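You operate a simulated robot arm through the tools that you are given. There is no shell and no other tool. Be economical: measure what you need, move in short steps, check, and stop when the job is done.

You are at the controls of a simulated robot arm. One attempt, no reset.

## Task
Set the controls near the fitting bench. At the end: the blue air knob is turned to on; the dark blue swing plate is set to under the plunger; the black bar knob is turned to 2; the red lock knob is turned to lock; whatever was shut is shut again. Leave all else as you found it, and nothing knocked over. The dark blue swing plate goes anticlockwise seen from above, to its stop.

Only the result counts: the job must be done as asked and must still hold three seconds after the hand-in. Knocking over, shifting, dropping, spilling or breaking anything else fails it.

## Robot
A 7-joint arm with a two-finger parallel gripper, fixed in place. Base frame: the origin is at the foot of the arm, x ahead of it, y to its left, z up; the work surface is at about z = 0.86. Units: m, rad, N and s.
With the tool pointing down near the work surface it reaches from about 0.24 to 0.68 m from the base axis. Its first joint turns from -1.152 to 1.152 rad. Payload 2.4 kg.
The tool frame sits at the grasp point between the pads (the TCP): z along the fingers, y along the line on which they close. The tips reach 0.03 m beyond it. Largest opening 0.094 m; finger width 0.028, thickness 0.01; the body of the gripper, 0.05 by 0.096 m, starts 0.055 m behind the TCP.
Orientation is that of the tool frame in the base frame, as a unit quaternion [x, y, z, w]. With the fingers straight down and closing along the base's y, the tool's x points along the base's -x, its y along +y and its z along -z.

## Interface
- The arm moves only by the tool drive_tool. Its argument "deltas" is text: rows parted by semicolons, each of 7 numbers parted by spaces: the shift along the tool's x, y, z in m, then the turn, a rotation vector about the tool's x, y, z in rad, then the closure, from 0 (fully open) to 1 (shut). In form: x y z ax ay az claw; .... A call has 1 to 8 rows; each row is the pose to reach, as a shift and turn from the pose commanded when the call began, along the tool's axes at that moment. A row lasts 0.2 s, in which the tool goes at most 0.05 m and 0.15 rad; a call with a longer step from one row to the next is refused whole, and so is a gripper value outside its range. Where a pose cannot be reached the arm comes as near as it can. A force on the tool above 40 N (or 10 N above the force at the start of the call, whichever is more), or a blocked arm, ends the call early, and 0.2 s more pass. Each finger travels about 0.153 m/s and halts on what it meets, pressing with about 35 N; the grip force reading is that of the motor and also rises with nothing between the fingers. The clock runs only during rows and for 0.2 s after the last one: add rows that repeat a pose to give the fingers time. The reply holds the time, the measured pose of the TCP, the force on the tool along the base axes, the opening and the grip force, in the units named above and with some noise, with the torque about the TCP (base axes, N m) and any sound that the robot's microphone picked up, and new pictures: "pictures" is both (left out), scene, wrist or none.
- Cameras (640 x 400 px; columns grow to the right, rows downward): "scene" is fixed at [0.0357, 0.4755, 1.4384]; the picture's right is [-0.76, -0.65, 0.00], its down [-0.41, 0.48, -0.77] and it looks along [0.50, -0.59, -0.64] (base axes); focal length 313 px, centre (320, 200). "wrist" rides on the gripper at [0.076, 0.014, -0.103] in the tool frame; the picture's right is [-0.18, 0.98, 0.00], its down [-0.75, -0.14, -0.64] and it looks along [-0.63, -0.12, 0.77] (tool axes); focal length 243 px, centre (320, 200). There is no depth. A picture from a camera that has moved, and an enlarged one, comes with that camera's place and axes in the base frame and with its lens.
- close_up(camera, box): a new picture of the part [left, top, right, bottom] of that camera's present view, enlarged. It takes no simulated time.
- finish_job(): hands the job in; it is judged then, once.

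Go step by step. Nothing tells you positions but the pictures and the camera data: compare them with the known pose of the tool, close in by small moves and look again before you grip or let go. The budget is 90 turns and 200 pictures, counting those below and the enlarged ones. Unless the task says otherwise, let go and move clear before handing in, and close with one line.

The tools are called as a command line: name --argument value ..., lists and objects as JSON in quotes. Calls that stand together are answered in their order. drive_tool: Moves the arm, as the interface text tells. Its arguments: {"type":"object","properties":{"deltas":{"type":"string"},"pictures":{"type":"string","enum":["both","scene","wrist","none"]}},"required":["deltas"]} The other tools are called the same way: close_up (camera, box) takes an enlarged picture of a part of a camera's view; finish_job () hands the job in.

At the start:

```text
clock: 0.0
tool_pos: [0.4068, -0.0859, 1.1873]
orientation: [0.0, 1.0, 0.0, 0.0]
wrist_force: [0.6, -0.2, 0.7]
ft_torque: [0.0, -0.01, 0.02]
gripper_width: 0.094
gripper_force: 0.0
```

scene: 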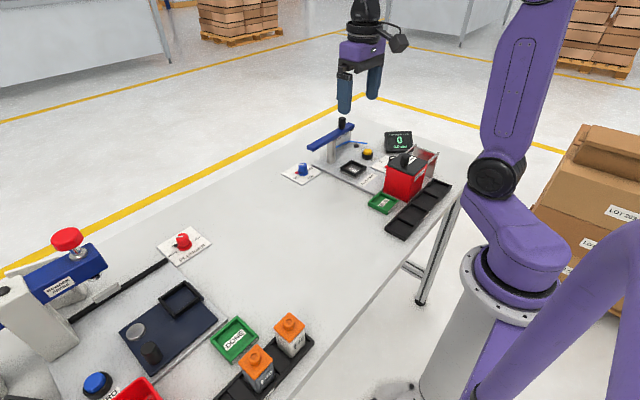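
wrist: 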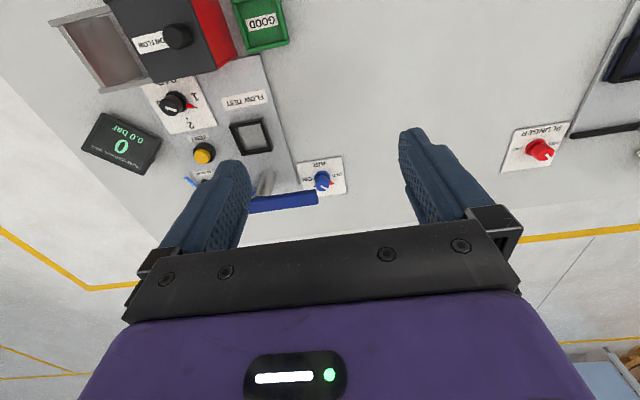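

I see a flow test station (blue air knob, black knob, blue plunger arm) on the right and a red plunger knob with dark blue plate on the left. I'll enlarge to get details.

close_up --camera "scene" --box '[270, 100, 470, 245]'

close_up --camera "scene" --box '[0, 210, 320, 400]'

close_up --camera "wrist" --box '[40, 0, 360, 210]'

close_up --camera "wrist" --box '[480, 60, 640, 180]'

```text
2.76 times, centred on (370, 172) of scene
camera zoom: at [0.0357, 0.4755, 1.4384], right [-0.76, -0.65, 0.0], down [-0.41, 0.48, -0.77], along [0.5, -0.59, -0.64], focal length 864 px, centre (182, 276)
```

zoom: 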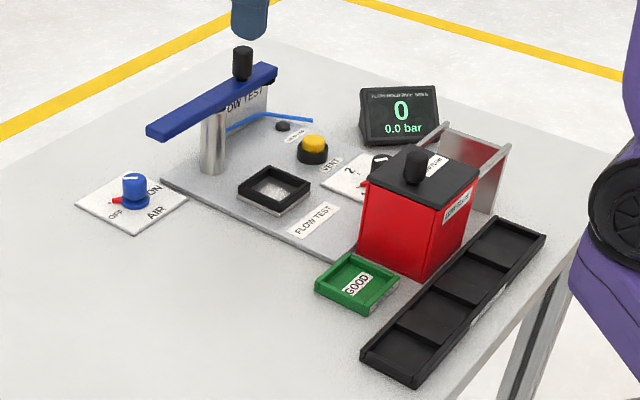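

```text
2.00 times, centred on (160, 305) of scene
camera zoom: at [0.0357, 0.4755, 1.4384], right [-0.76, -0.65, 0.0], down [-0.41, 0.48, -0.77], along [0.5, -0.59, -0.64], focal length 626 px, centre (640, -10)
```

zoom: 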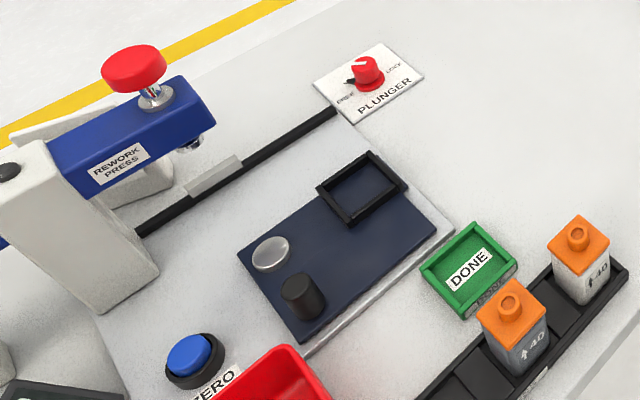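

```text
1.90 times, centred on (200, 105) of wrist
camera zoom: at [0.3288, -0.0713, 1.2912], right [0.18, 0.98, 0.0], down [0.75, -0.14, 0.64], along [0.63, -0.12, -0.77], focal length 462 px, centre (549, 381)
```

zoom: 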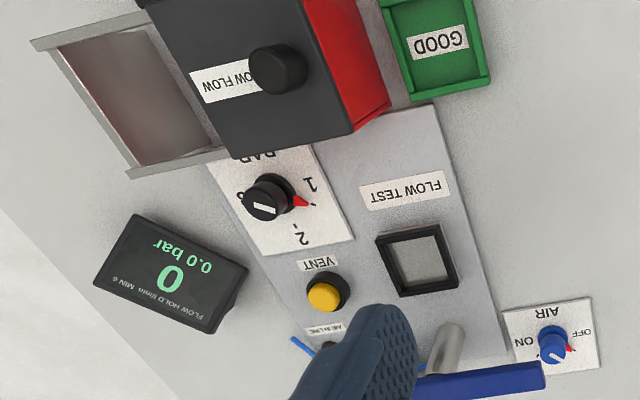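

```text
3.33 times, centred on (560, 120) of wrist
camera zoom: at [0.3288, -0.0713, 1.2912], right [0.18, 0.98, 0.0], down [0.75, -0.14, 0.64], along [0.63, -0.12, -0.77], focal length 809 px, centre (-480, 467)
```

zoom: 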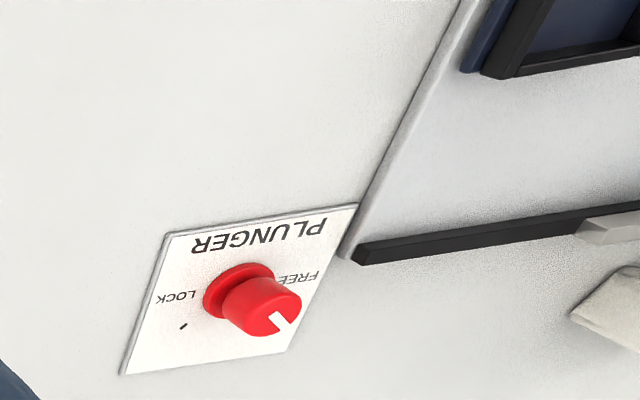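

Air knob is at about (0.61,-0.12), with a blue bar end beside it. I move nearer for a better look.

drive_tool --deltas "-0.015 -0.01 0.04 0 0 0 0; -0.03 -0.02 0.08 0 0 0 0; -0.043 -0.034 0.12 0 0 0 0; -0.043 -0.034 0.137 0 0 0 0" --pictures "both"

```text
clock: 1.0
tool_pos: [0.4513, -0.1215, 1.0514]
orientation: [0.0, 1.0, 0.0, 0.001]
wrist_force: [-0.9, 0.4, 0.1]
ft_torque: [0.04, 0.01, 0.01]
gripper_width: 0.0937
gripper_force: 0.0
camera wrist: at [0.3725, -0.1056, 1.1549], right [0.18, 0.98, 0.0], down [0.75, -0.14, 0.64], along [0.63, -0.12, -0.77], focal length 243 px, centre (320, 200)
```

scene: 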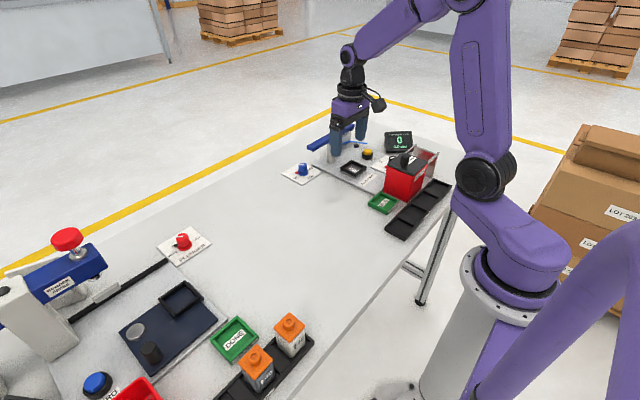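
wrist: 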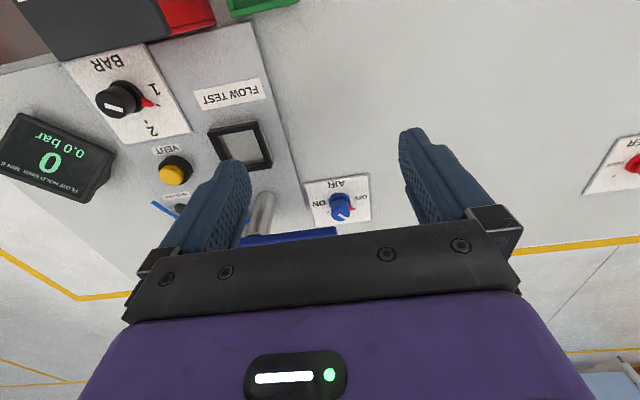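

close_up --camera "wrist" --box '[240, 160, 400, 260]'

close_up --camera "wrist" --box '[40, 20, 280, 170]'

close_up --camera "scene" --box '[270, 115, 350, 195]'

```text
4.00 times, centred on (320, 210) of wrist
camera zoom: at [0.3725, -0.1056, 1.1549], right [0.18, 0.98, 0.0], down [0.75, -0.14, 0.64], along [0.63, -0.12, -0.77], focal length 970 px, centre (320, 160)
```

zoom: 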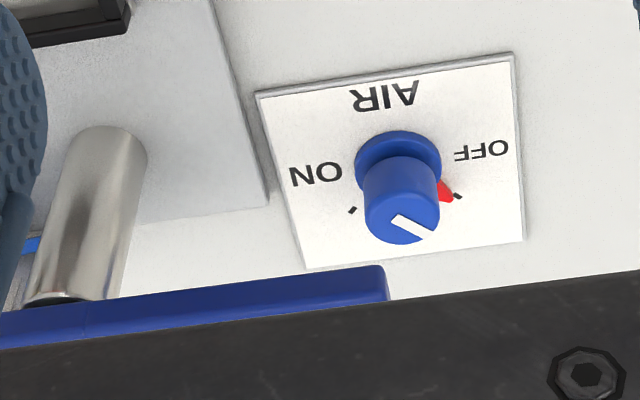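

```text
2.67 times, centred on (160, 95) of wrist
camera zoom: at [0.3725, -0.1056, 1.1549], right [0.18, 0.98, 0.0], down [0.75, -0.14, 0.64], along [0.63, -0.12, -0.77], focal length 647 px, centre (747, 480)
```

zoom: 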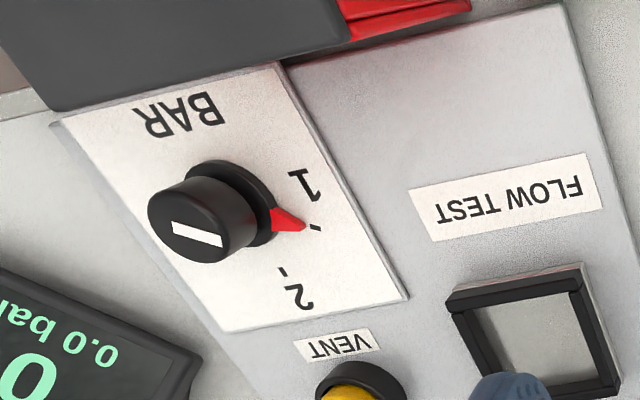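

```text
5.00 times, centred on (310, 155) of scene
camera zoom: at [0.0357, 0.4755, 1.4384], right [-0.76, -0.65, 0.0], down [-0.41, 0.48, -0.77], along [0.5, -0.59, -0.64], focal length 1566 px, centre (370, 425)
```

zoom: 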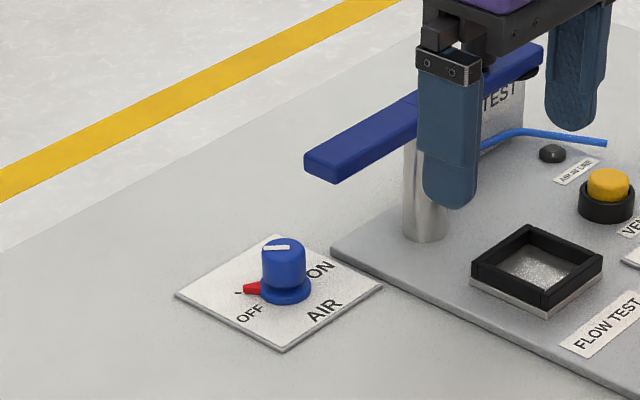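

The blue bar end hangs beside the knob, so I'll approach leaned toward +y, closing along x. First I yaw the tool while shifting to a clear spot.

drive_tool --deltas "-0.01 0.01 0 0 0 -0.15 0; -0.02 0.02 0 0 0 -0.3 0; -0.03 0.03 0 0 0 -0.45 0; -0.04 0.04 0 0 0 -0.6 0; -0.05 0.05 0 0 0 -0.75 0; -0.06 0.06 0 0 0 -0.9 0; -0.06 0.07 0 0 0 -1.05 0; -0.06 0.08 0 0 0 -1.2 0" --pictures "none"

drive_tool --deltas "0 0 0 0 0 -0.15 0; 0 0 0 0 0 -0.3 0; 0 0 0 0 0 -0.371 0" --pictures "none"

drive_tool --deltas "0 -0.01 0 0 0.15 0 0; 0 -0.02 0 0 0.3 0 0; 0 -0.04 0 0 0.45 0 0; 0 -0.07 0 0 0.56 0 0; 0 -0.1 0 0 0.56 0 0"

```text
clock: 2.8
tool_pos: [0.5089, -0.0413, 1.0515]
orientation: [-0.565, 0.825, 0.0, 0.0]
wrist_force: [-0.6, -0.5, 0.3]
ft_torque: [0.01, -0.04, -0.01]
gripper_width: 0.0938
gripper_force: 0.0
```

```text
clock: 3.6
tool_pos: [0.5098, -0.0403, 1.0505]
orientation: [0.708, -0.707, -0.001, 0.0]
wrist_force: [-0.3, 0.0, 0.1]
ft_torque: [0.01, 0.0, -0.01]
gripper_width: 0.0939
gripper_force: 0.0
```

```text
clock: 4.8
tool_pos: [0.6092, -0.0403, 1.0505]
orientation: [-0.679, 0.679, -0.196, -0.196]
wrist_force: [0.0, -0.9, 0.9]
ft_torque: [0.01, 0.0, 0.01]
gripper_width: 0.094
gripper_force: 0.0
camera wrist: at [0.5935, -0.0491, 1.1793], right [-0.98, 0.15, -0.1], down [0.14, 0.98, 0.14], along [0.12, 0.13, -0.98], focal length 243 px, centre (320, 200)
```

scene: 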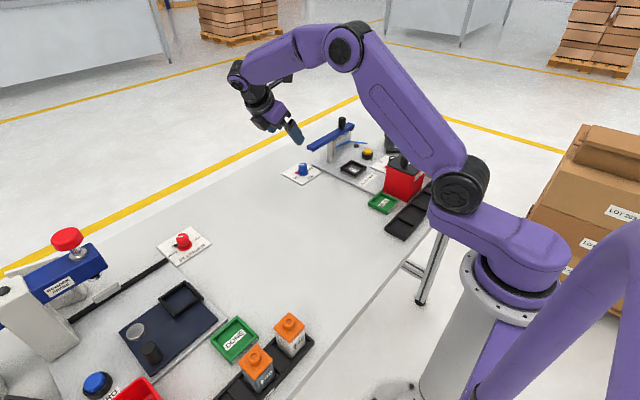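
wrist: 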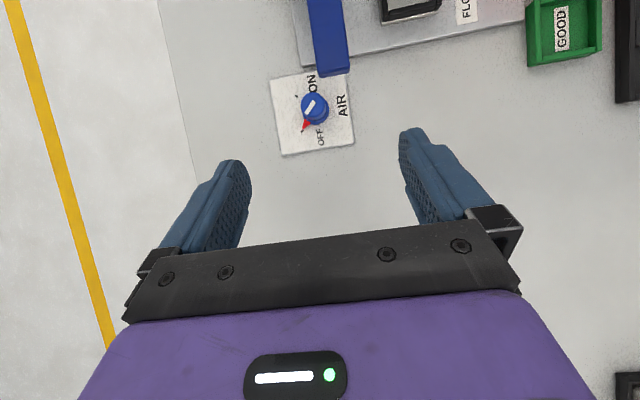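

The knob is well in view at about (0.616,-0.119). I approach along the tool axis, then check.

drive_tool --deltas "-0.0172 -0.007 0.03 0 0 0 0; -0.0172 -0.007 0.07 0 0 0 0; -0.0172 -0.007 0.11 0 0 0 0.2; -0.0172 -0.007 0.125 0 0 0 0.3"

```text
clock: 5.8
tool_pos: [0.6157, -0.0914, 0.9357]
orientation: [-0.679, 0.68, -0.195, -0.196]
wrist_force: [0.1, -0.5, -0.4]
ft_torque: [0.02, 0.03, 0.01]
gripper_width: 0.0656
gripper_force: 0.1
camera wrist: at [0.6004, -0.1016, 1.0638], right [-0.98, 0.16, -0.1], down [0.14, 0.98, 0.14], along [0.12, 0.13, -0.98], focal length 243 px, centre (320, 200)
```

scene: 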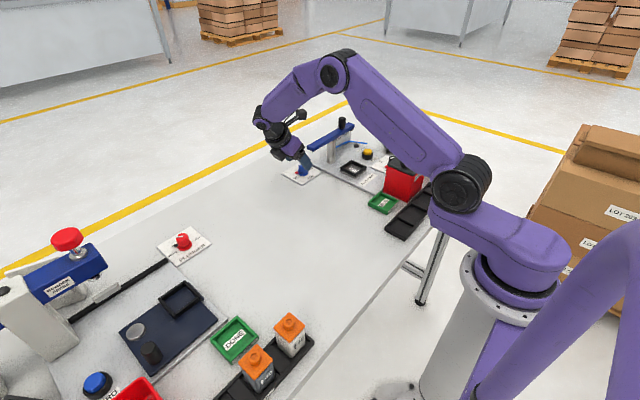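
wrist: 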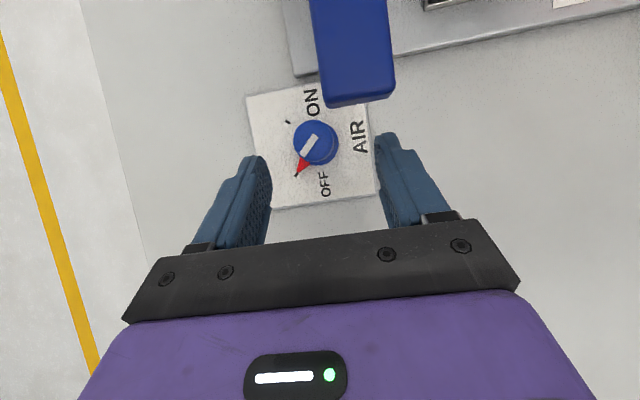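

Fingers straddle the knob cleanly. I move in the last 36 mm and grip.

drive_tool --deltas "0 0 0.02 0 0 0 0.3; 0 0 0.036 0 0 0 0.4; 0 0 0.036 0 0 0 0.85; 0 0 0.036 0 0 0 0.85"

```text
clock: 6.8
tool_pos: [0.6194, -0.1122, 0.9062]
orientation: [0.681, -0.678, 0.2, 0.19]
wrist_force: [38.1, -6.7, -10.3]
ft_torque: [-0.41, 0.0, 0.33]
gripper_width: 0.0276
gripper_force: 45.0
camera wrist: at [0.6029, -0.1208, 1.0339], right [-0.98, 0.15, -0.11], down [0.13, 0.98, 0.15], along [0.13, 0.13, -0.98], focal length 243 px, centre (320, 200)
```

scene: 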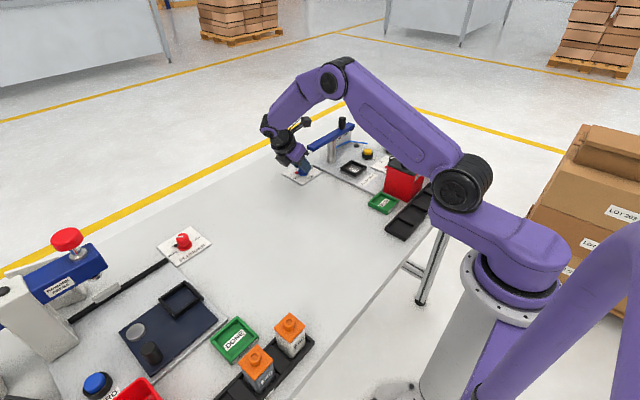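
wrist: 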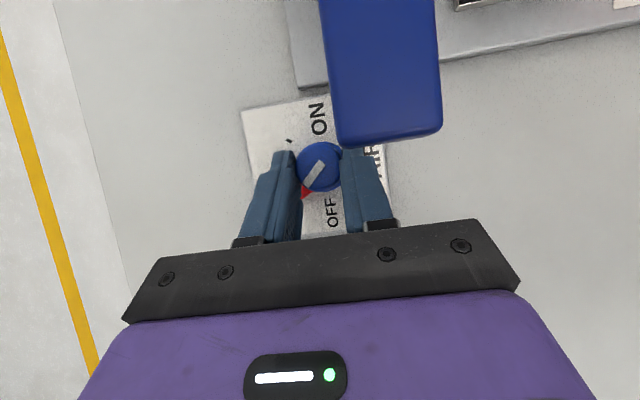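

Gripped; knob is about 4 mm further in x than commanded. I relieve that, then turn clockwise about the knob axis.

drive_tool --deltas "0 -0.004 0 0 0 0 0.85; 0 -0.0053 0 -0.08 0 0.127 0.85; 0.0004 -0.0067 0.0002 -0.159 0 0.254 0.85; 0.0008 -0.0079 0.0005 -0.239 0 0.381 0.85; 0.0013 -0.0091 0.0008 -0.319 0 0.508 0.85"

```text
clock: 8.0
tool_pos: [0.6258, -0.1119, 0.9048]
orientation: [-0.448, 0.851, -0.13, -0.243]
wrist_force: [14.9, -3.1, 10.8]
ft_torque: [-0.4, 0.66, 0.14]
gripper_width: 0.0275
gripper_force: 44.9
camera wrist: at [0.6071, -0.1122, 1.0341], right [-0.72, 0.68, -0.1], down [0.67, 0.73, 0.15], along [0.17, 0.04, -0.98], focal length 243 px, centre (320, 200)
```

scene: 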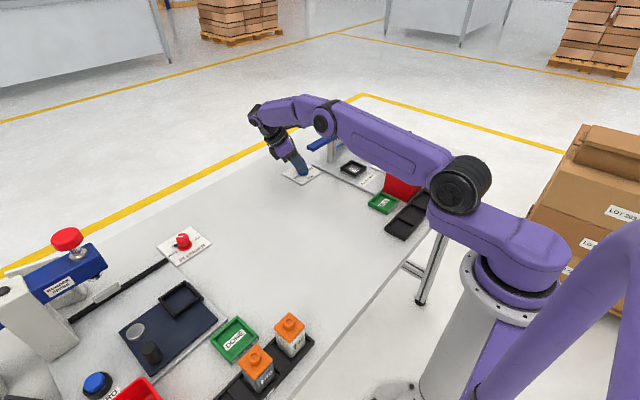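
wrist: 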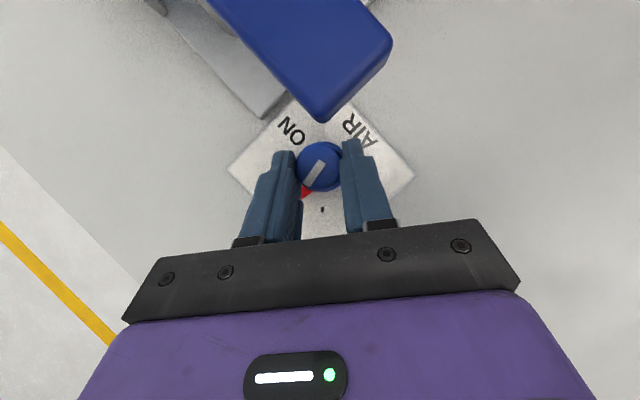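

The knob follows the fingers. I continue the turn.

drive_tool --deltas "0 -0.0023 0 -0.08 0 0.127 0.85; 0.0004 -0.0037 0.0002 -0.159 0 0.254 0.85; 0.0008 -0.0049 0.0005 -0.239 0 0.381 0.85; 0.0013 -0.0061 0.0008 -0.319 0 0.508 0.85; 0.002 -0.0071 0.0012 -0.398 0 0.635 0.85; 0.0028 -0.008 0.0018 -0.478 0 0.762 0.85"

```text
clock: 8.3
tool_pos: [0.6264, -0.1143, 0.9028]
orientation: [-0.419, 0.863, -0.123, -0.254]
wrist_force: [7.1, -1.1, -3.1]
ft_torque: [-0.76, 0.91, 0.09]
gripper_width: 0.0276
gripper_force: 44.6
out of reach, approached as far as the arm can: row 1
stopped in row 1: the force on the tool passed its limit at 75 N (the readings are from after the stop); the commanded pose is now the measured one
camera wrist: at [0.6085, -0.1112, 1.0326], right [-0.68, 0.73, -0.1], down [0.72, 0.68, 0.13], along [0.16, 0.02, -0.99], focal length 243 px, centre (320, 200)
```

scene: 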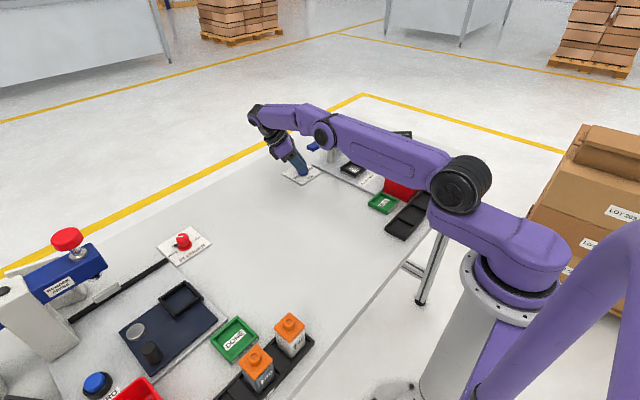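
wrist: 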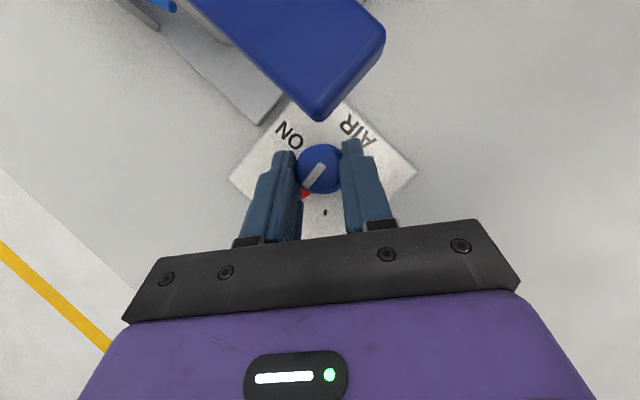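

The arm is at its reach limit here. I'll ratchet: open, lift a little, turn back, lower, regrip.

drive_tool --deltas "0 0 0 0 0 0 0.45; 0.0106 0 -0.0169 0 0 0 0.45; 0.0106 0.0013 -0.0169 0.08 0 -0.127 0.45; 0.011 0.0027 -0.0167 0.159 0 -0.254 0.45; 0.0114 0.0039 -0.0164 0.239 0 -0.381 0.45; 0.0119 0.0051 -0.0161 0.319 0 -0.508 0.45; 0.0124 0.0060 -0.0159 0.385 0 -0.614 0.45; 0.0018 0.0060 0.001 0.385 0 -0.614 0.45"

```text
clock: 10.2
tool_pos: [0.6207, -0.1125, 0.9048]
orientation: [0.699, -0.657, 0.201, 0.196]
wrist_force: [-0.5, -0.9, -0.1]
ft_torque: [0.01, 0.0, 0.01]
gripper_width: 0.0516
gripper_force: 0.0
camera wrist: at [0.6065, -0.1212, 1.0332], right [-0.99, 0.1, -0.09], down [0.08, 0.99, 0.13], along [0.1, 0.13, -0.99], focal length 243 px, centre (320, 200)
```

scene: 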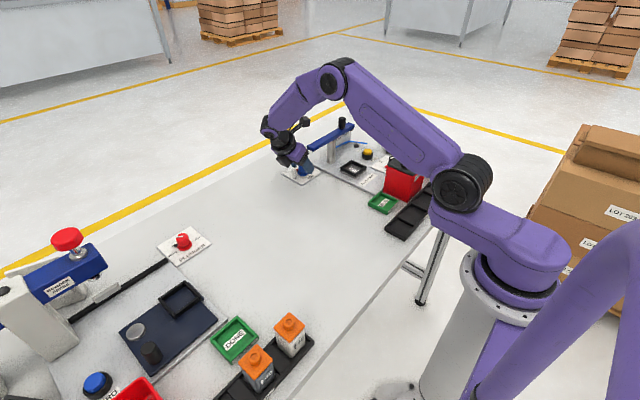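
wrist: 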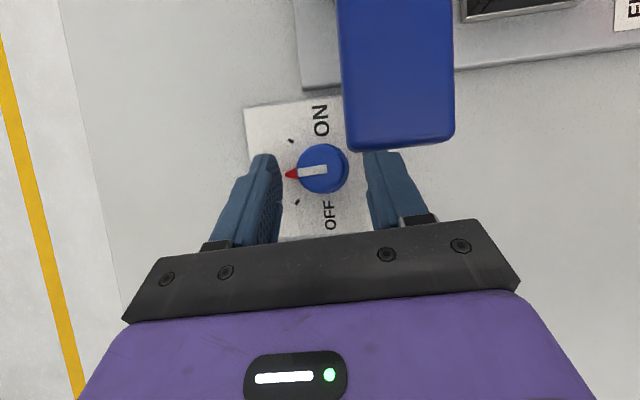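

The knob is about halfway with the pointer facing +x. I lift 8 mm to keep the finger above the pointer, grip and turn further.

drive_tool --deltas "0.0042 0.001 -0.0068 0 0 0 0.45; 0.0042 0.001 -0.0068 0 0 0 0.85; 0.0042 0.001 -0.0068 0 0 0 0.85; 0.0042 -0.0003 -0.0068 -0.08 0 0.127 0.85; 0.0046 -0.0017 -0.0066 -0.159 0 0.254 0.85; 0.005 -0.0029 -0.0063 -0.239 0 0.381 0.85; 0.0055 -0.0041 -0.006 -0.319 0 0.508 0.85; 0.0057 -0.0045 -0.0059 -0.342 0 0.545 0.85"

```text
clock: 11.9
tool_pos: [0.6253, -0.1124, 0.9125]
orientation: [-0.453, 0.846, -0.134, -0.248]
wrist_force: [11.4, -3.0, 4.5]
ft_torque: [0.4, -0.15, 0.11]
gripper_width: 0.0267
gripper_force: 45.3
camera wrist: at [0.6077, -0.1118, 1.0414], right [-0.73, 0.67, -0.1], down [0.66, 0.74, 0.13], along [0.16, 0.03, -0.99], focal length 243 px, centre (320, 200)
```

scene: 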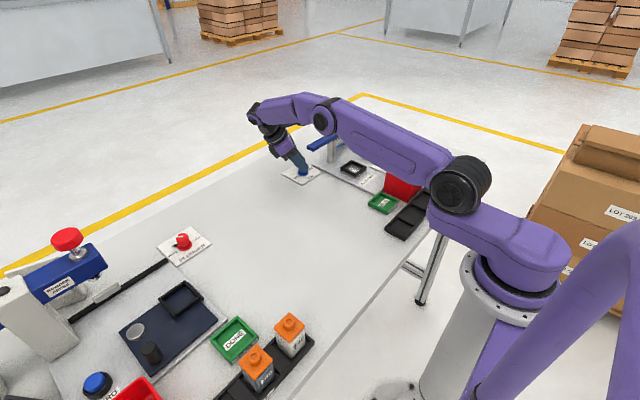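
wrist: 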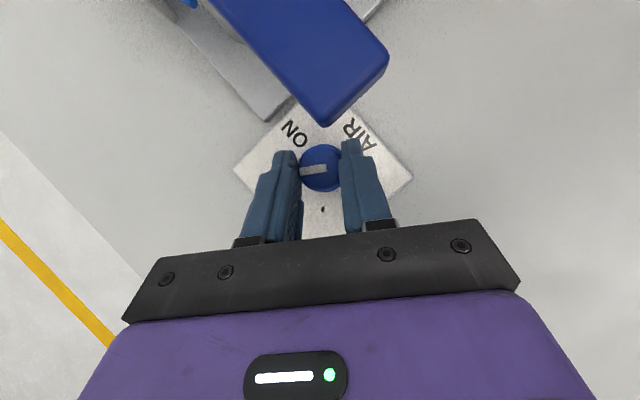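

Turned another 0.64 rad. I open and turn back to look at the pointer.

drive_tool --deltas "0 0 0 0 0 0 0.45; 0.0053 0 -0.0085 0 0 0 0.45; 0.0053 0.0013 -0.0085 0.08 0 -0.127 0.45; 0.0057 0.0027 -0.0083 0.159 0 -0.254 0.45; 0.0061 0.0039 -0.008 0.239 0 -0.381 0.45; 0.0066 0.0051 -0.0077 0.319 0 -0.508 0.45" --pictures "wrist"

close_up --camera "wrist" --box '[230, 80, 410, 240]'

```text
clock: 13.3
tool_pos: [0.6196, -0.1117, 0.921]
orientation: [0.686, -0.672, 0.197, 0.199]
wrist_force: [-0.4, 0.0, -0.8]
ft_torque: [-0.01, 0.0, -0.01]
gripper_width: 0.0516
gripper_force: 0.1
camera wrist: at [0.6053, -0.1198, 1.0512], right [-0.99, 0.14, -0.09], down [0.13, 0.98, 0.13], along [0.11, 0.12, -0.99], focal length 243 px, centre (320, 200)
```

wrist: 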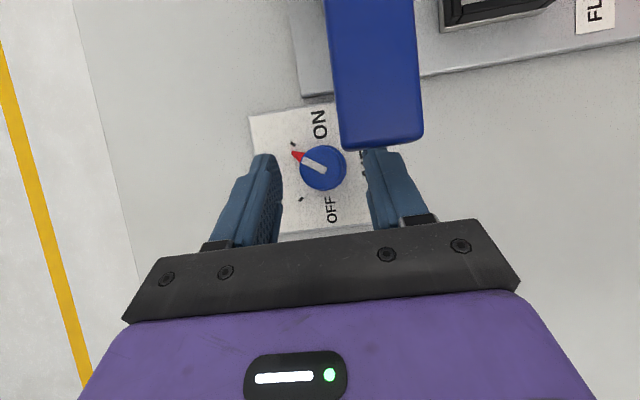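

```text
2.50 times, centred on (320, 160) of wrist
camera zoom: at [0.6053, -0.1198, 1.0512], right [-0.99, 0.14, -0.09], down [0.13, 0.98, 0.13], along [0.11, 0.12, -0.99], focal length 606 px, centre (320, 300)
```

zoom: 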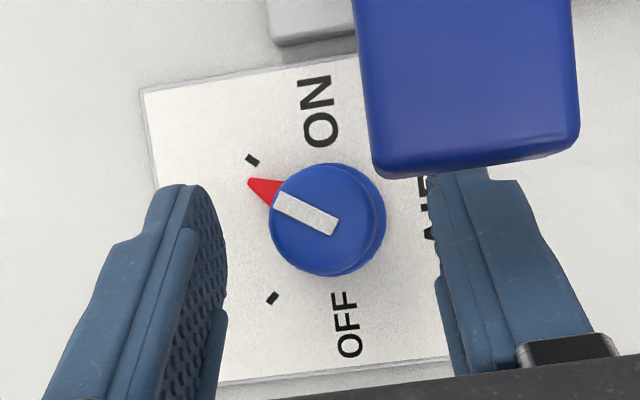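

About 13° remain to the ON tick. One more short grip and turn.

drive_tool --deltas "-0.0045 0 0.0072 0 0 0 0.45; -0.0045 0 0.0072 0 0 0 0.85; -0.0045 0 0.0072 0 0 0 0.85; -0.0045 -0.0013 0.0072 -0.08 0 0.127 0.85; -0.0043 -0.0022 0.0074 -0.128 0 0.203 0.85; -0.0043 -0.0022 0.0074 -0.128 0 0.203 0.45; 0.001 -0.0022 -0.0011 -0.128 0 0.203 0.45; 0.001 -0.0022 -0.0011 -0.048 0 0.076 0.45" --pictures "wrist"

close_up --camera "wrist" --box '[230, 80, 410, 240]'

```text
clock: 15.2
tool_pos: [0.6215, -0.1124, 0.924]
orientation: [-0.652, 0.704, -0.189, -0.209]
wrist_force: [0.1, 0.5, -0.2]
ft_torque: [-0.03, -0.03, -0.01]
gripper_width: 0.0516
gripper_force: 0.0
camera wrist: at [0.6065, -0.1192, 1.053], right [-0.97, 0.23, -0.09], down [0.22, 0.97, 0.13], along [0.12, 0.11, -0.99], focal length 243 px, centre (320, 200)
```

wrist: 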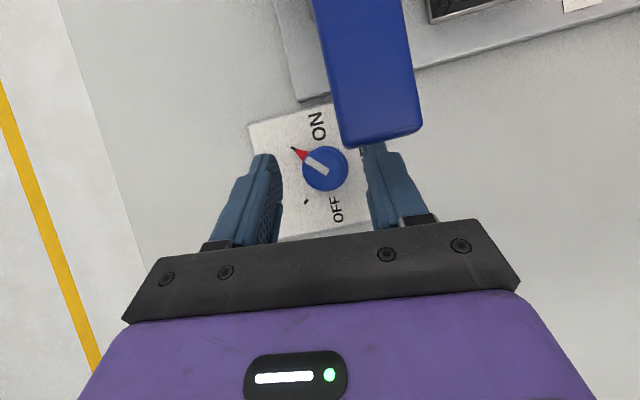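

```text
2.50 times, centred on (320, 160) of wrist
camera zoom: at [0.6065, -0.1192, 1.053], right [-0.97, 0.23, -0.09], down [0.22, 0.97, 0.13], along [0.12, 0.11, -0.99], focal length 606 px, centre (320, 300)
```

zoom: 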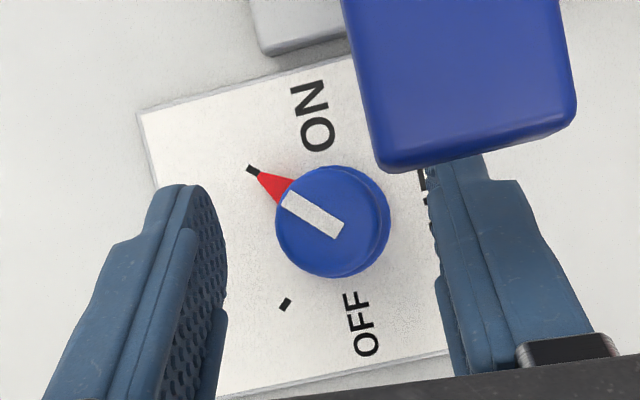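

Air knob is exactly on ON. I retreat along the tool axis, then untilt.

drive_tool --deltas "0 0 -0.05 0 0 0 0.3; 0 0 -0.1 0 0 0 0; 0 0 -0.15 0 0 0 0; 0.01 0 -0.15 0 -0.15 0 0; 0.02 0 -0.15 0 -0.3 0 0; 0.02 0 -0.15 0 -0.45 0 0; 0.02 0 -0.15 0 -0.56 0 0" --pictures "none"

```text
clock: 16.8
tool_pos: [0.6266, -0.0476, 1.0598]
orientation: [-0.68, 0.733, -0.001, -0.004]
wrist_force: [-0.2, -0.1, -0.7]
ft_torque: [0.02, 0.01, -0.01]
gripper_width: 0.094
gripper_force: 0.1
```

drive_tool --deltas "0 0 -0.04 0 0 0.15 0; 0.02 0.022 -0.06 0 0 0.3 0; 0.045 0.047 -0.06 0 0 0.45 0; 0.07 0.074 -0.06 0 0 0.6 0; 0.095 0.1 -0.06 0 0 0.75 0; 0.12 0.127 -0.06 0 0 0.9 0; 0.145 0.153 -0.06 0 0 1.05 0; 0.1655 0.175 -0.06 0 0 1.2 0" --pictures "none"

drive_tool --deltas "0 0 0 0 0 0.15 0; 0 0 0 0 0 0.296 0"

```text
clock: 18.6
tool_pos: [0.4417, -0.1998, 1.1231]
orientation: [-0.146, 0.989, -0.004, -0.004]
wrist_force: [0.6, 0.5, -0.7]
ft_torque: [-0.02, 0.0, 0.0]
gripper_width: 0.0938
gripper_force: 0.1
```

```text
clock: 19.1
tool_pos: [0.4399, -0.1983, 1.1237]
orientation: [0.002, 1.0, -0.004, -0.004]
wrist_force: [-0.7, -0.2, -0.1]
ft_torque: [0.01, 0.02, -0.02]
gripper_width: 0.094
gripper_force: 0.0
camera wrist: at [0.3648, -0.1826, 1.2281], right [0.19, 0.98, -0.01], down [0.76, -0.14, 0.64], along [0.62, -0.13, -0.77], focal length 243 px, centre (320, 200)
```

scene: 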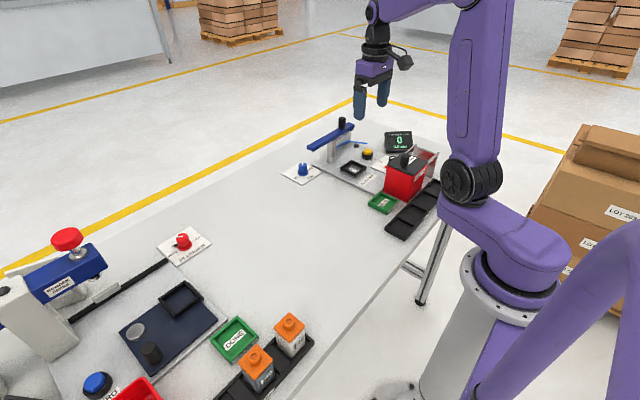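
wrist: 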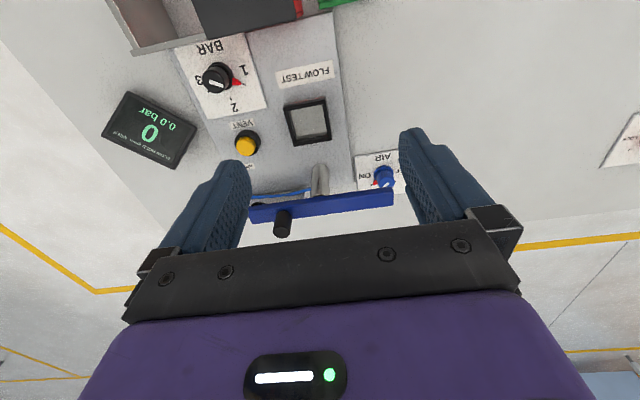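

close_up --camera "wrist" --box '[100, 0, 300, 125]'

close_up --camera "scene" --box '[365, 125, 445, 205]'

```text
3.20 times, centred on (200, 62) of wrist
camera zoom: at [0.3648, -0.1826, 1.2281], right [0.19, 0.98, -0.01], down [0.76, -0.14, 0.64], along [0.62, -0.13, -0.77], focal length 776 px, centre (704, 640)
```

zoom: 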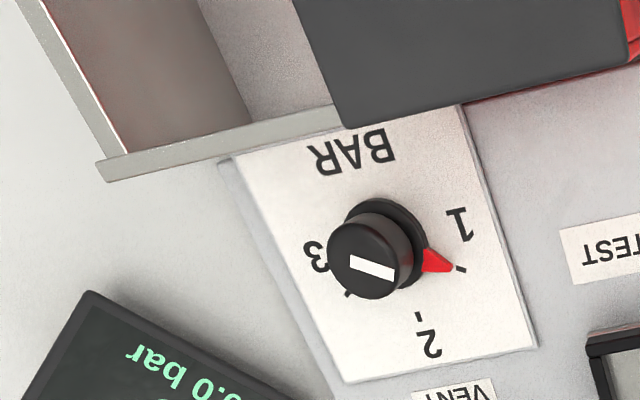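

```text
5.00 times, centred on (405, 165) of scene
camera zoom: at [0.0357, 0.4755, 1.4384], right [-0.76, -0.65, 0.0], down [-0.41, 0.48, -0.77], along [0.5, -0.59, -0.64], focal length 1566 px, centre (-105, 375)
```

zoom: 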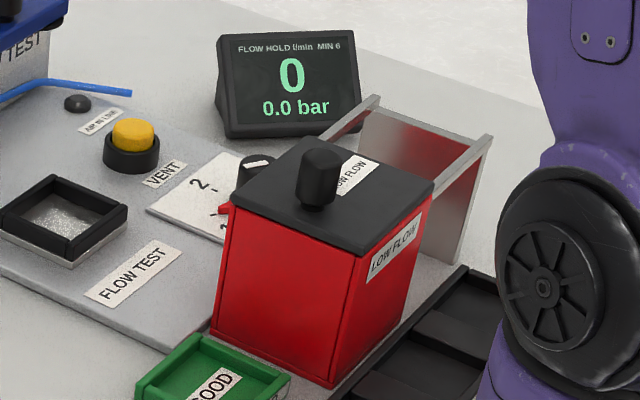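

The bar knob sits at about (0.415,-0.329), next to the low-flow bin lid. I go above it with yaw +45° and narrowed fingers.

drive_tool --deltas "0.004 -0.02 0 0 0 -0.15 0.2; 0.008 -0.045 0 0 0 -0.3 0.42; 0.012 -0.07 0.02 0 0 -0.45 0.42; 0.016 -0.1 0.05 0 0 -0.6 0.42; 0.025 -0.131 0.08 0 0 -0.75 0.42; 0.025 -0.131 0.11 0 0 -0.785 0.42" --pictures "both"

```text
clock: 20.6
tool_pos: [0.4149, -0.3326, 1.0148]
orientation: [-0.382, 0.924, -0.003, -0.004]
wrist_force: [-0.4, -0.2, 0.6]
ft_torque: [0.01, 0.02, 0.0]
gripper_width: 0.0547
gripper_force: 0.1
camera wrist: at [0.3503, -0.3736, 1.1193], right [-0.56, 0.83, 0.0], down [0.64, 0.44, 0.63], along [0.52, 0.36, -0.77], focal length 243 px, centre (320, 200)
```

scene: 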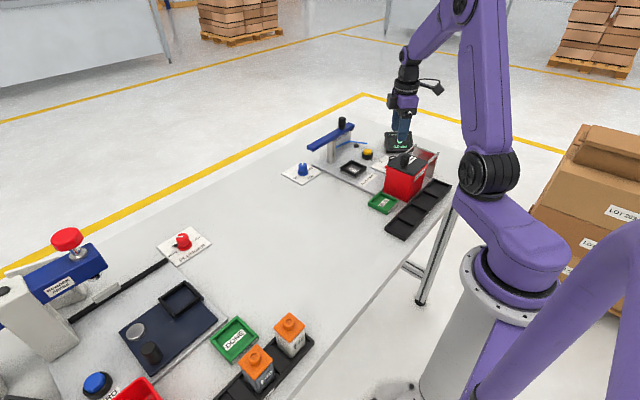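
wrist: 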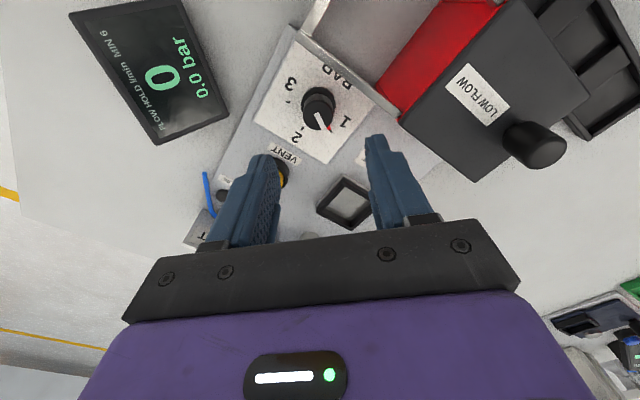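

drive_tool --deltas "0.002 0.002 0.04 0 0 0 0.42; 0.002 0.002 0.075 0 0 0 0.42" --pictures "both"

close_up --camera "scene" --box '[350, 100, 450, 200]'

```text
clock: 21.1
tool_pos: [0.4117, -0.3319, 0.9406]
orientation: [-0.382, 0.924, -0.003, -0.005]
wrist_force: [0.3, 0.6, 0.2]
ft_torque: [0.0, 0.01, -0.01]
gripper_width: 0.0542
gripper_force: 0.0
camera wrist: at [0.3472, -0.3736, 1.0445], right [-0.56, 0.83, 0.0], down [0.64, 0.44, 0.63], along [0.52, 0.35, -0.77], focal length 243 px, centre (320, 200)
```

scene: 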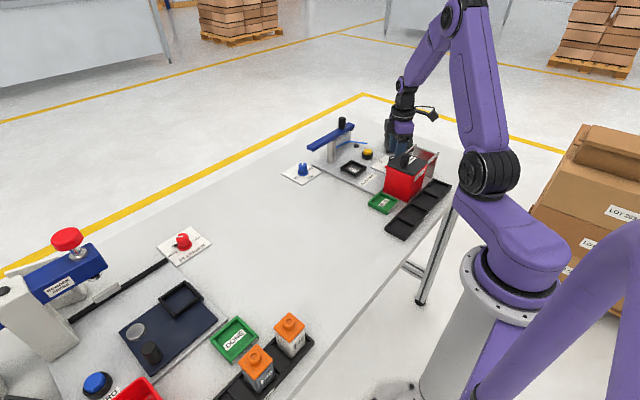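
wrist: 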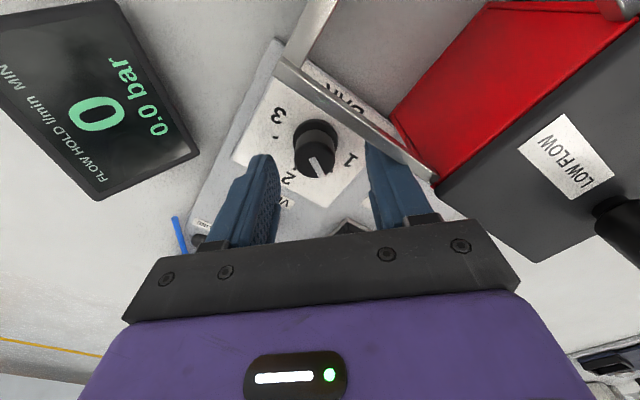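

```text
4.00 times, centred on (400, 150) of scene
camera zoom: at [0.0357, 0.4755, 1.4384], right [-0.76, -0.65, 0.0], down [-0.41, 0.48, -0.77], along [0.5, -0.59, -0.64], focal length 1252 px, centre (0, 400)
```

zoom: 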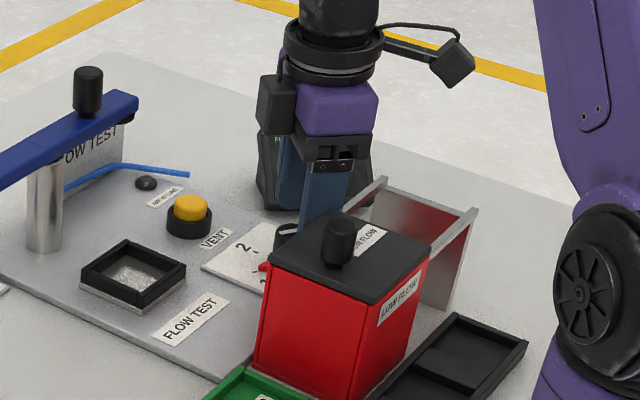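

Knob looks to be nearer x=0.417; shifting 5 mm away from the rail, descending and gripping.

drive_tool --deltas "-0.0042 -0.0028 0.0 0 0 0 0.42; -0.0042 -0.0028 0.02 0 0 0 0.42; -0.0042 -0.0028 0.0355 0 0 0 0.42; -0.0042 -0.0028 0.0355 0 0 0 0.85; -0.0042 -0.0028 0.0355 0 0 0 0.85" --pictures "both"

```text
clock: 22.4
tool_pos: [0.4184, -0.3333, 0.9036]
orientation: [-0.382, 0.924, -0.004, -0.004]
wrist_force: [9.4, -8.8, -6.9]
ft_torque: [0.02, 0.29, -0.02]
gripper_width: 0.0271
gripper_force: 45.6
camera wrist: at [0.3531, -0.3738, 1.0091], right [-0.56, 0.83, -0.01], down [0.64, 0.44, 0.63], along [0.53, 0.35, -0.77], focal length 243 px, centre (320, 200)
```

scene: 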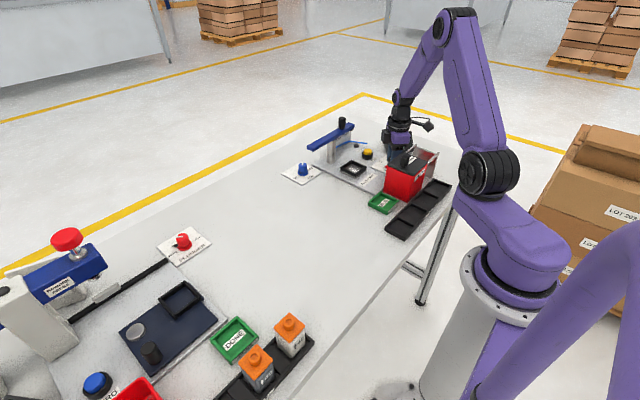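
wrist: 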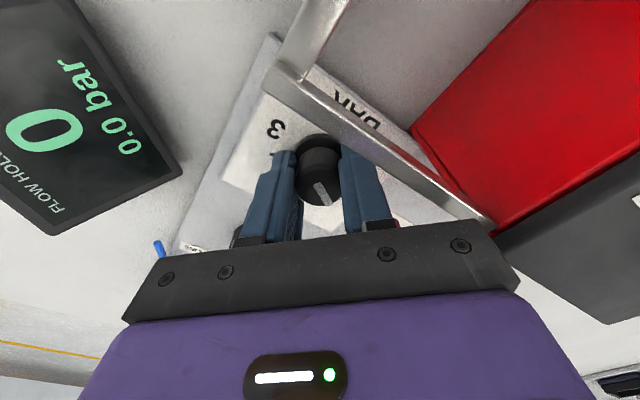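

Gripped. Turning clockwise 45°.

drive_tool --deltas "0 -0.002 0 0 0 0 0.85; 0 -0.0026 0 0 0 0.15 0.85; 0.0002 -0.0032 0 0 0 0.3 0.85; 0.0004 -0.0037 0 0 0 0.45 0.85; 0.0007 -0.0043 0 0 0 0.6 0.85; 0.001 -0.0047 0 0 0 0.73 0.85; 0.0012 -0.0049 0 0 0 0.8 0.85" --pictures "wrist"

```text
clock: 23.9
tool_pos: [0.4173, -0.3319, 0.9044]
orientation: [0.008, 1.0, -0.001, -0.008]
wrist_force: [-13.3, 28.1, 13.2]
ft_torque: [0.72, -0.98, 0.03]
gripper_width: 0.0269
gripper_force: 45.0
camera wrist: at [0.3421, -0.3152, 1.0094], right [0.2, 0.98, 0.0], down [0.76, -0.15, 0.63], along [0.62, -0.13, -0.78], focal length 243 px, centre (320, 200)
```

wrist: 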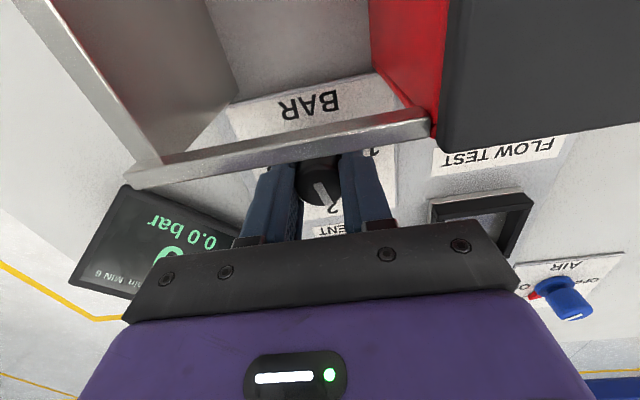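

Turned; releasing and rising to check.

drive_tool --deltas "0 0 0 0 0 0 0.42; 0 0 0 0 0 0 0.42; 0 0 -0.04 0 0 0 0.42; 0 0 -0.085 0 0 0 0.42; 0 0 -0.13 0 0 0 0.2" --pictures "wrist"

close_up --camera "wrist" --box '[250, 40, 410, 140]'

```text
clock: 25.1
tool_pos: [0.4202, -0.3346, 1.036]
orientation: [0.008, 1.0, -0.004, -0.004]
wrist_force: [-0.5, 0.5, -0.2]
ft_torque: [-0.04, 0.02, 0.01]
gripper_width: 0.0753
gripper_force: 0.0
camera wrist: at [0.3445, -0.3171, 1.1401], right [0.2, 0.98, -0.01], down [0.76, -0.15, 0.64], along [0.62, -0.13, -0.77], focal length 243 px, centre (320, 200)
```

wrist: 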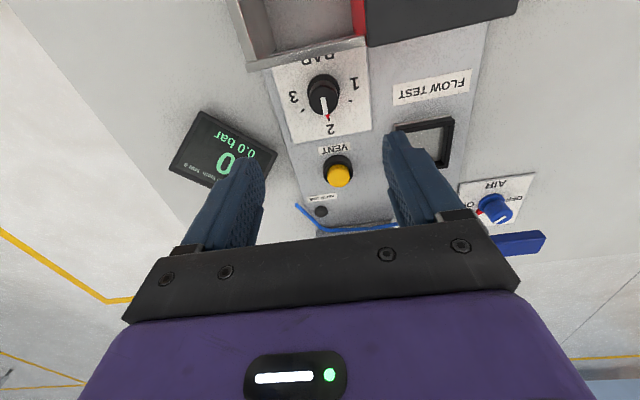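

```text
4.00 times, centred on (330, 90) of wrist
camera zoom: at [0.3445, -0.3171, 1.1401], right [0.2, 0.98, -0.01], down [0.76, -0.15, 0.64], along [0.62, -0.13, -0.77], focal length 970 px, centre (280, 640)
```

zoom: 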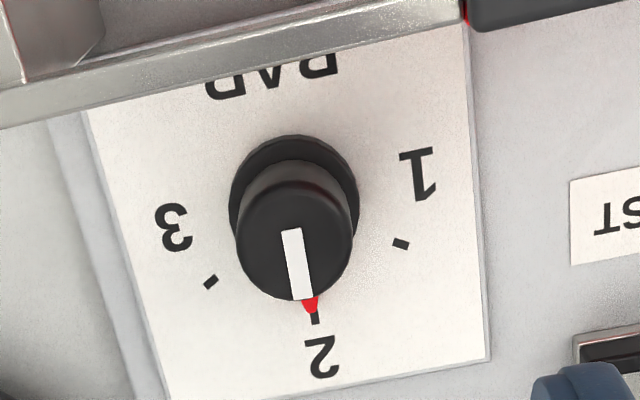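

Bar knob is on 2. Now I raise and cross over to the rework press side.

drive_tool --deltas "0 0 -0.045 0 0 0 0; 0 0.03 -0.08 0 0 0 0; 0 0.075 -0.1 0 0 0 0; 0 0.12 -0.11 0 0 0 0; 0 0.17 -0.11 0 0 0 0; 0 0.22 -0.11 0 0 0 0; 0 0.27 -0.11 0 0 0 0; 0 0.32 -0.11 0 0 0 0" --pictures "none"

drive_tool --deltas "0 0.045 0 0 0 0 0; 0 0.09 0 0 0 0 0; 0 0.135 0 0 0 0 0; 0.01 0.18 0 0 0 0 0; 0.02 0.225 0 0 0 0 0; 0.03 0.27 0 0 0 0 0; 0.035 0.315 0 0 0 0 0; 0.04 0.36 0 0 0 0 0"

```text
clock: 26.9
tool_pos: [0.4253, -0.0116, 1.1418]
orientation: [0.009, 1.0, -0.005, -0.004]
wrist_force: [0.1, 0.0, 0.3]
ft_torque: [-0.01, 0.0, -0.01]
gripper_width: 0.094
gripper_force: 0.0
```

```text
clock: 28.8
tool_pos: [0.3911, 0.3477, 1.1371]
orientation: [0.008, 1.0, -0.004, -0.005]
wrist_force: [-0.1, -1.0, 0.6]
ft_torque: [-0.04, -0.02, -0.01]
gripper_width: 0.0937
gripper_force: 0.0
camera wrist: at [0.3147, 0.3648, 1.2425], right [0.2, 0.98, -0.01], down [0.76, -0.15, 0.64], along [0.62, -0.14, -0.77], focal length 243 px, centre (320, 200)
```

scene: 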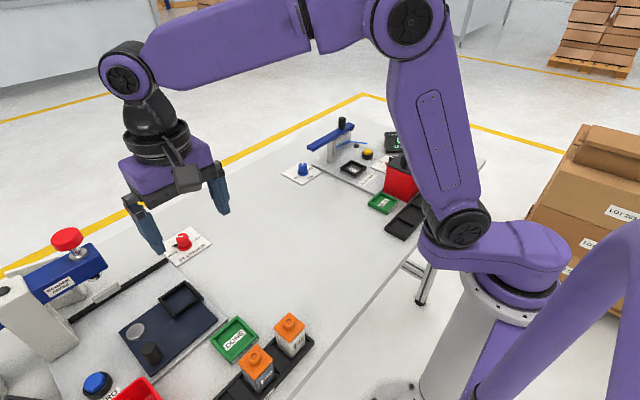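
wrist: 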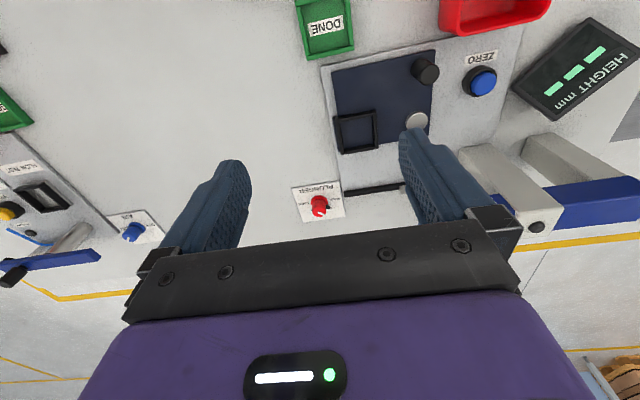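

Handle of the swing plate is at about (0.403,0.471), pivot near (0.484,0.474). I move above the handle.

drive_tool --deltas "-0.003 0.04 0 0 0 0 0.2; -0.006 0.085 0 0 0 0 0.36; -0.012 0.1235 0.02 0 0 0 0.36; -0.012 0.1235 0.06 0 0 0 0.36; -0.012 0.1235 0.1 0 0 0 0.36; -0.012 0.1235 0.14 0 0 0 0.36"

```text
clock: 30.1
tool_pos: [0.4032, 0.4701, 0.9974]
orientation: [0.008, 1.0, -0.004, -0.004]
wrist_force: [-0.7, -0.6, 0.5]
ft_torque: [-0.01, 0.02, -0.01]
gripper_width: 0.06
gripper_force: 0.0
camera wrist: at [0.3284, 0.4872, 1.1019], right [0.2, 0.98, -0.01], down [0.76, -0.15, 0.64], along [0.62, -0.13, -0.77], focal length 243 px, centre (320, 200)
```

scene: 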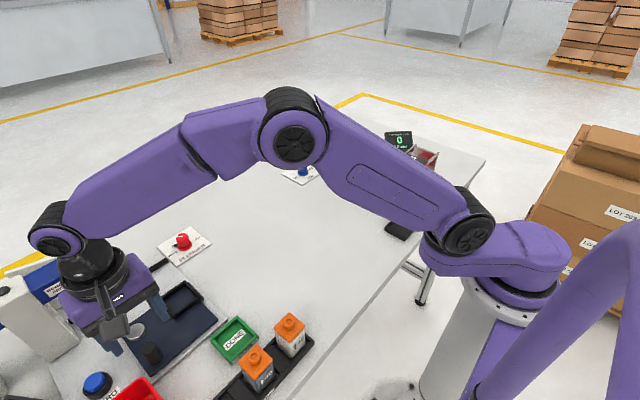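
wrist: 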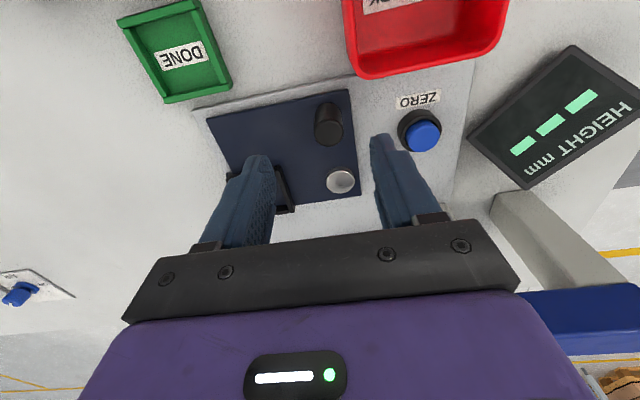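

drive_tool --deltas "-0.006 0.007 0.03 0 0 0 0.36; -0.006 0.007 0.06 0 0 0 0.36; -0.006 0.007 0.079 0 0 0 0.36; -0.006 0.007 0.079 0 0 0 0.8; -0.006 0.007 0.079 0 0 0 0.8"

```text
clock: 31.4
tool_pos: [0.41, 0.4755, 0.9176]
orientation: [0.009, 1.0, -0.004, -0.005]
wrist_force: [-2.1, -3.6, -2.5]
ft_torque: [1.18, -0.38, -0.01]
gripper_width: 0.024
gripper_force: 44.7
camera wrist: at [0.3335, 0.4926, 1.0226], right [0.2, 0.98, -0.01], down [0.76, -0.15, 0.64], along [0.62, -0.14, -0.77], focal length 243 px, centre (320, 200)
```

scene: 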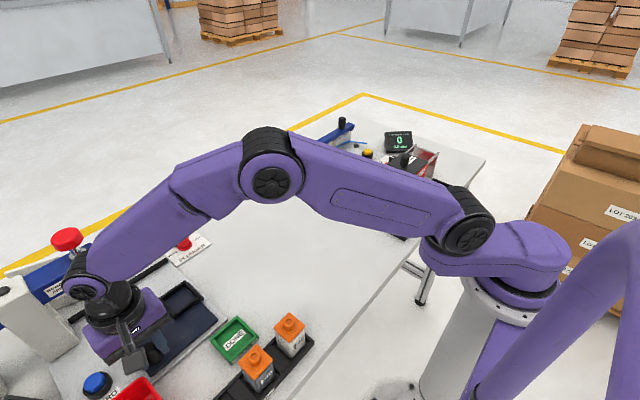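
wrist: 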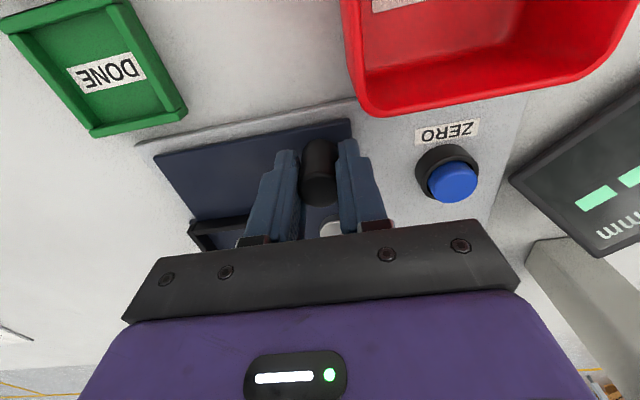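

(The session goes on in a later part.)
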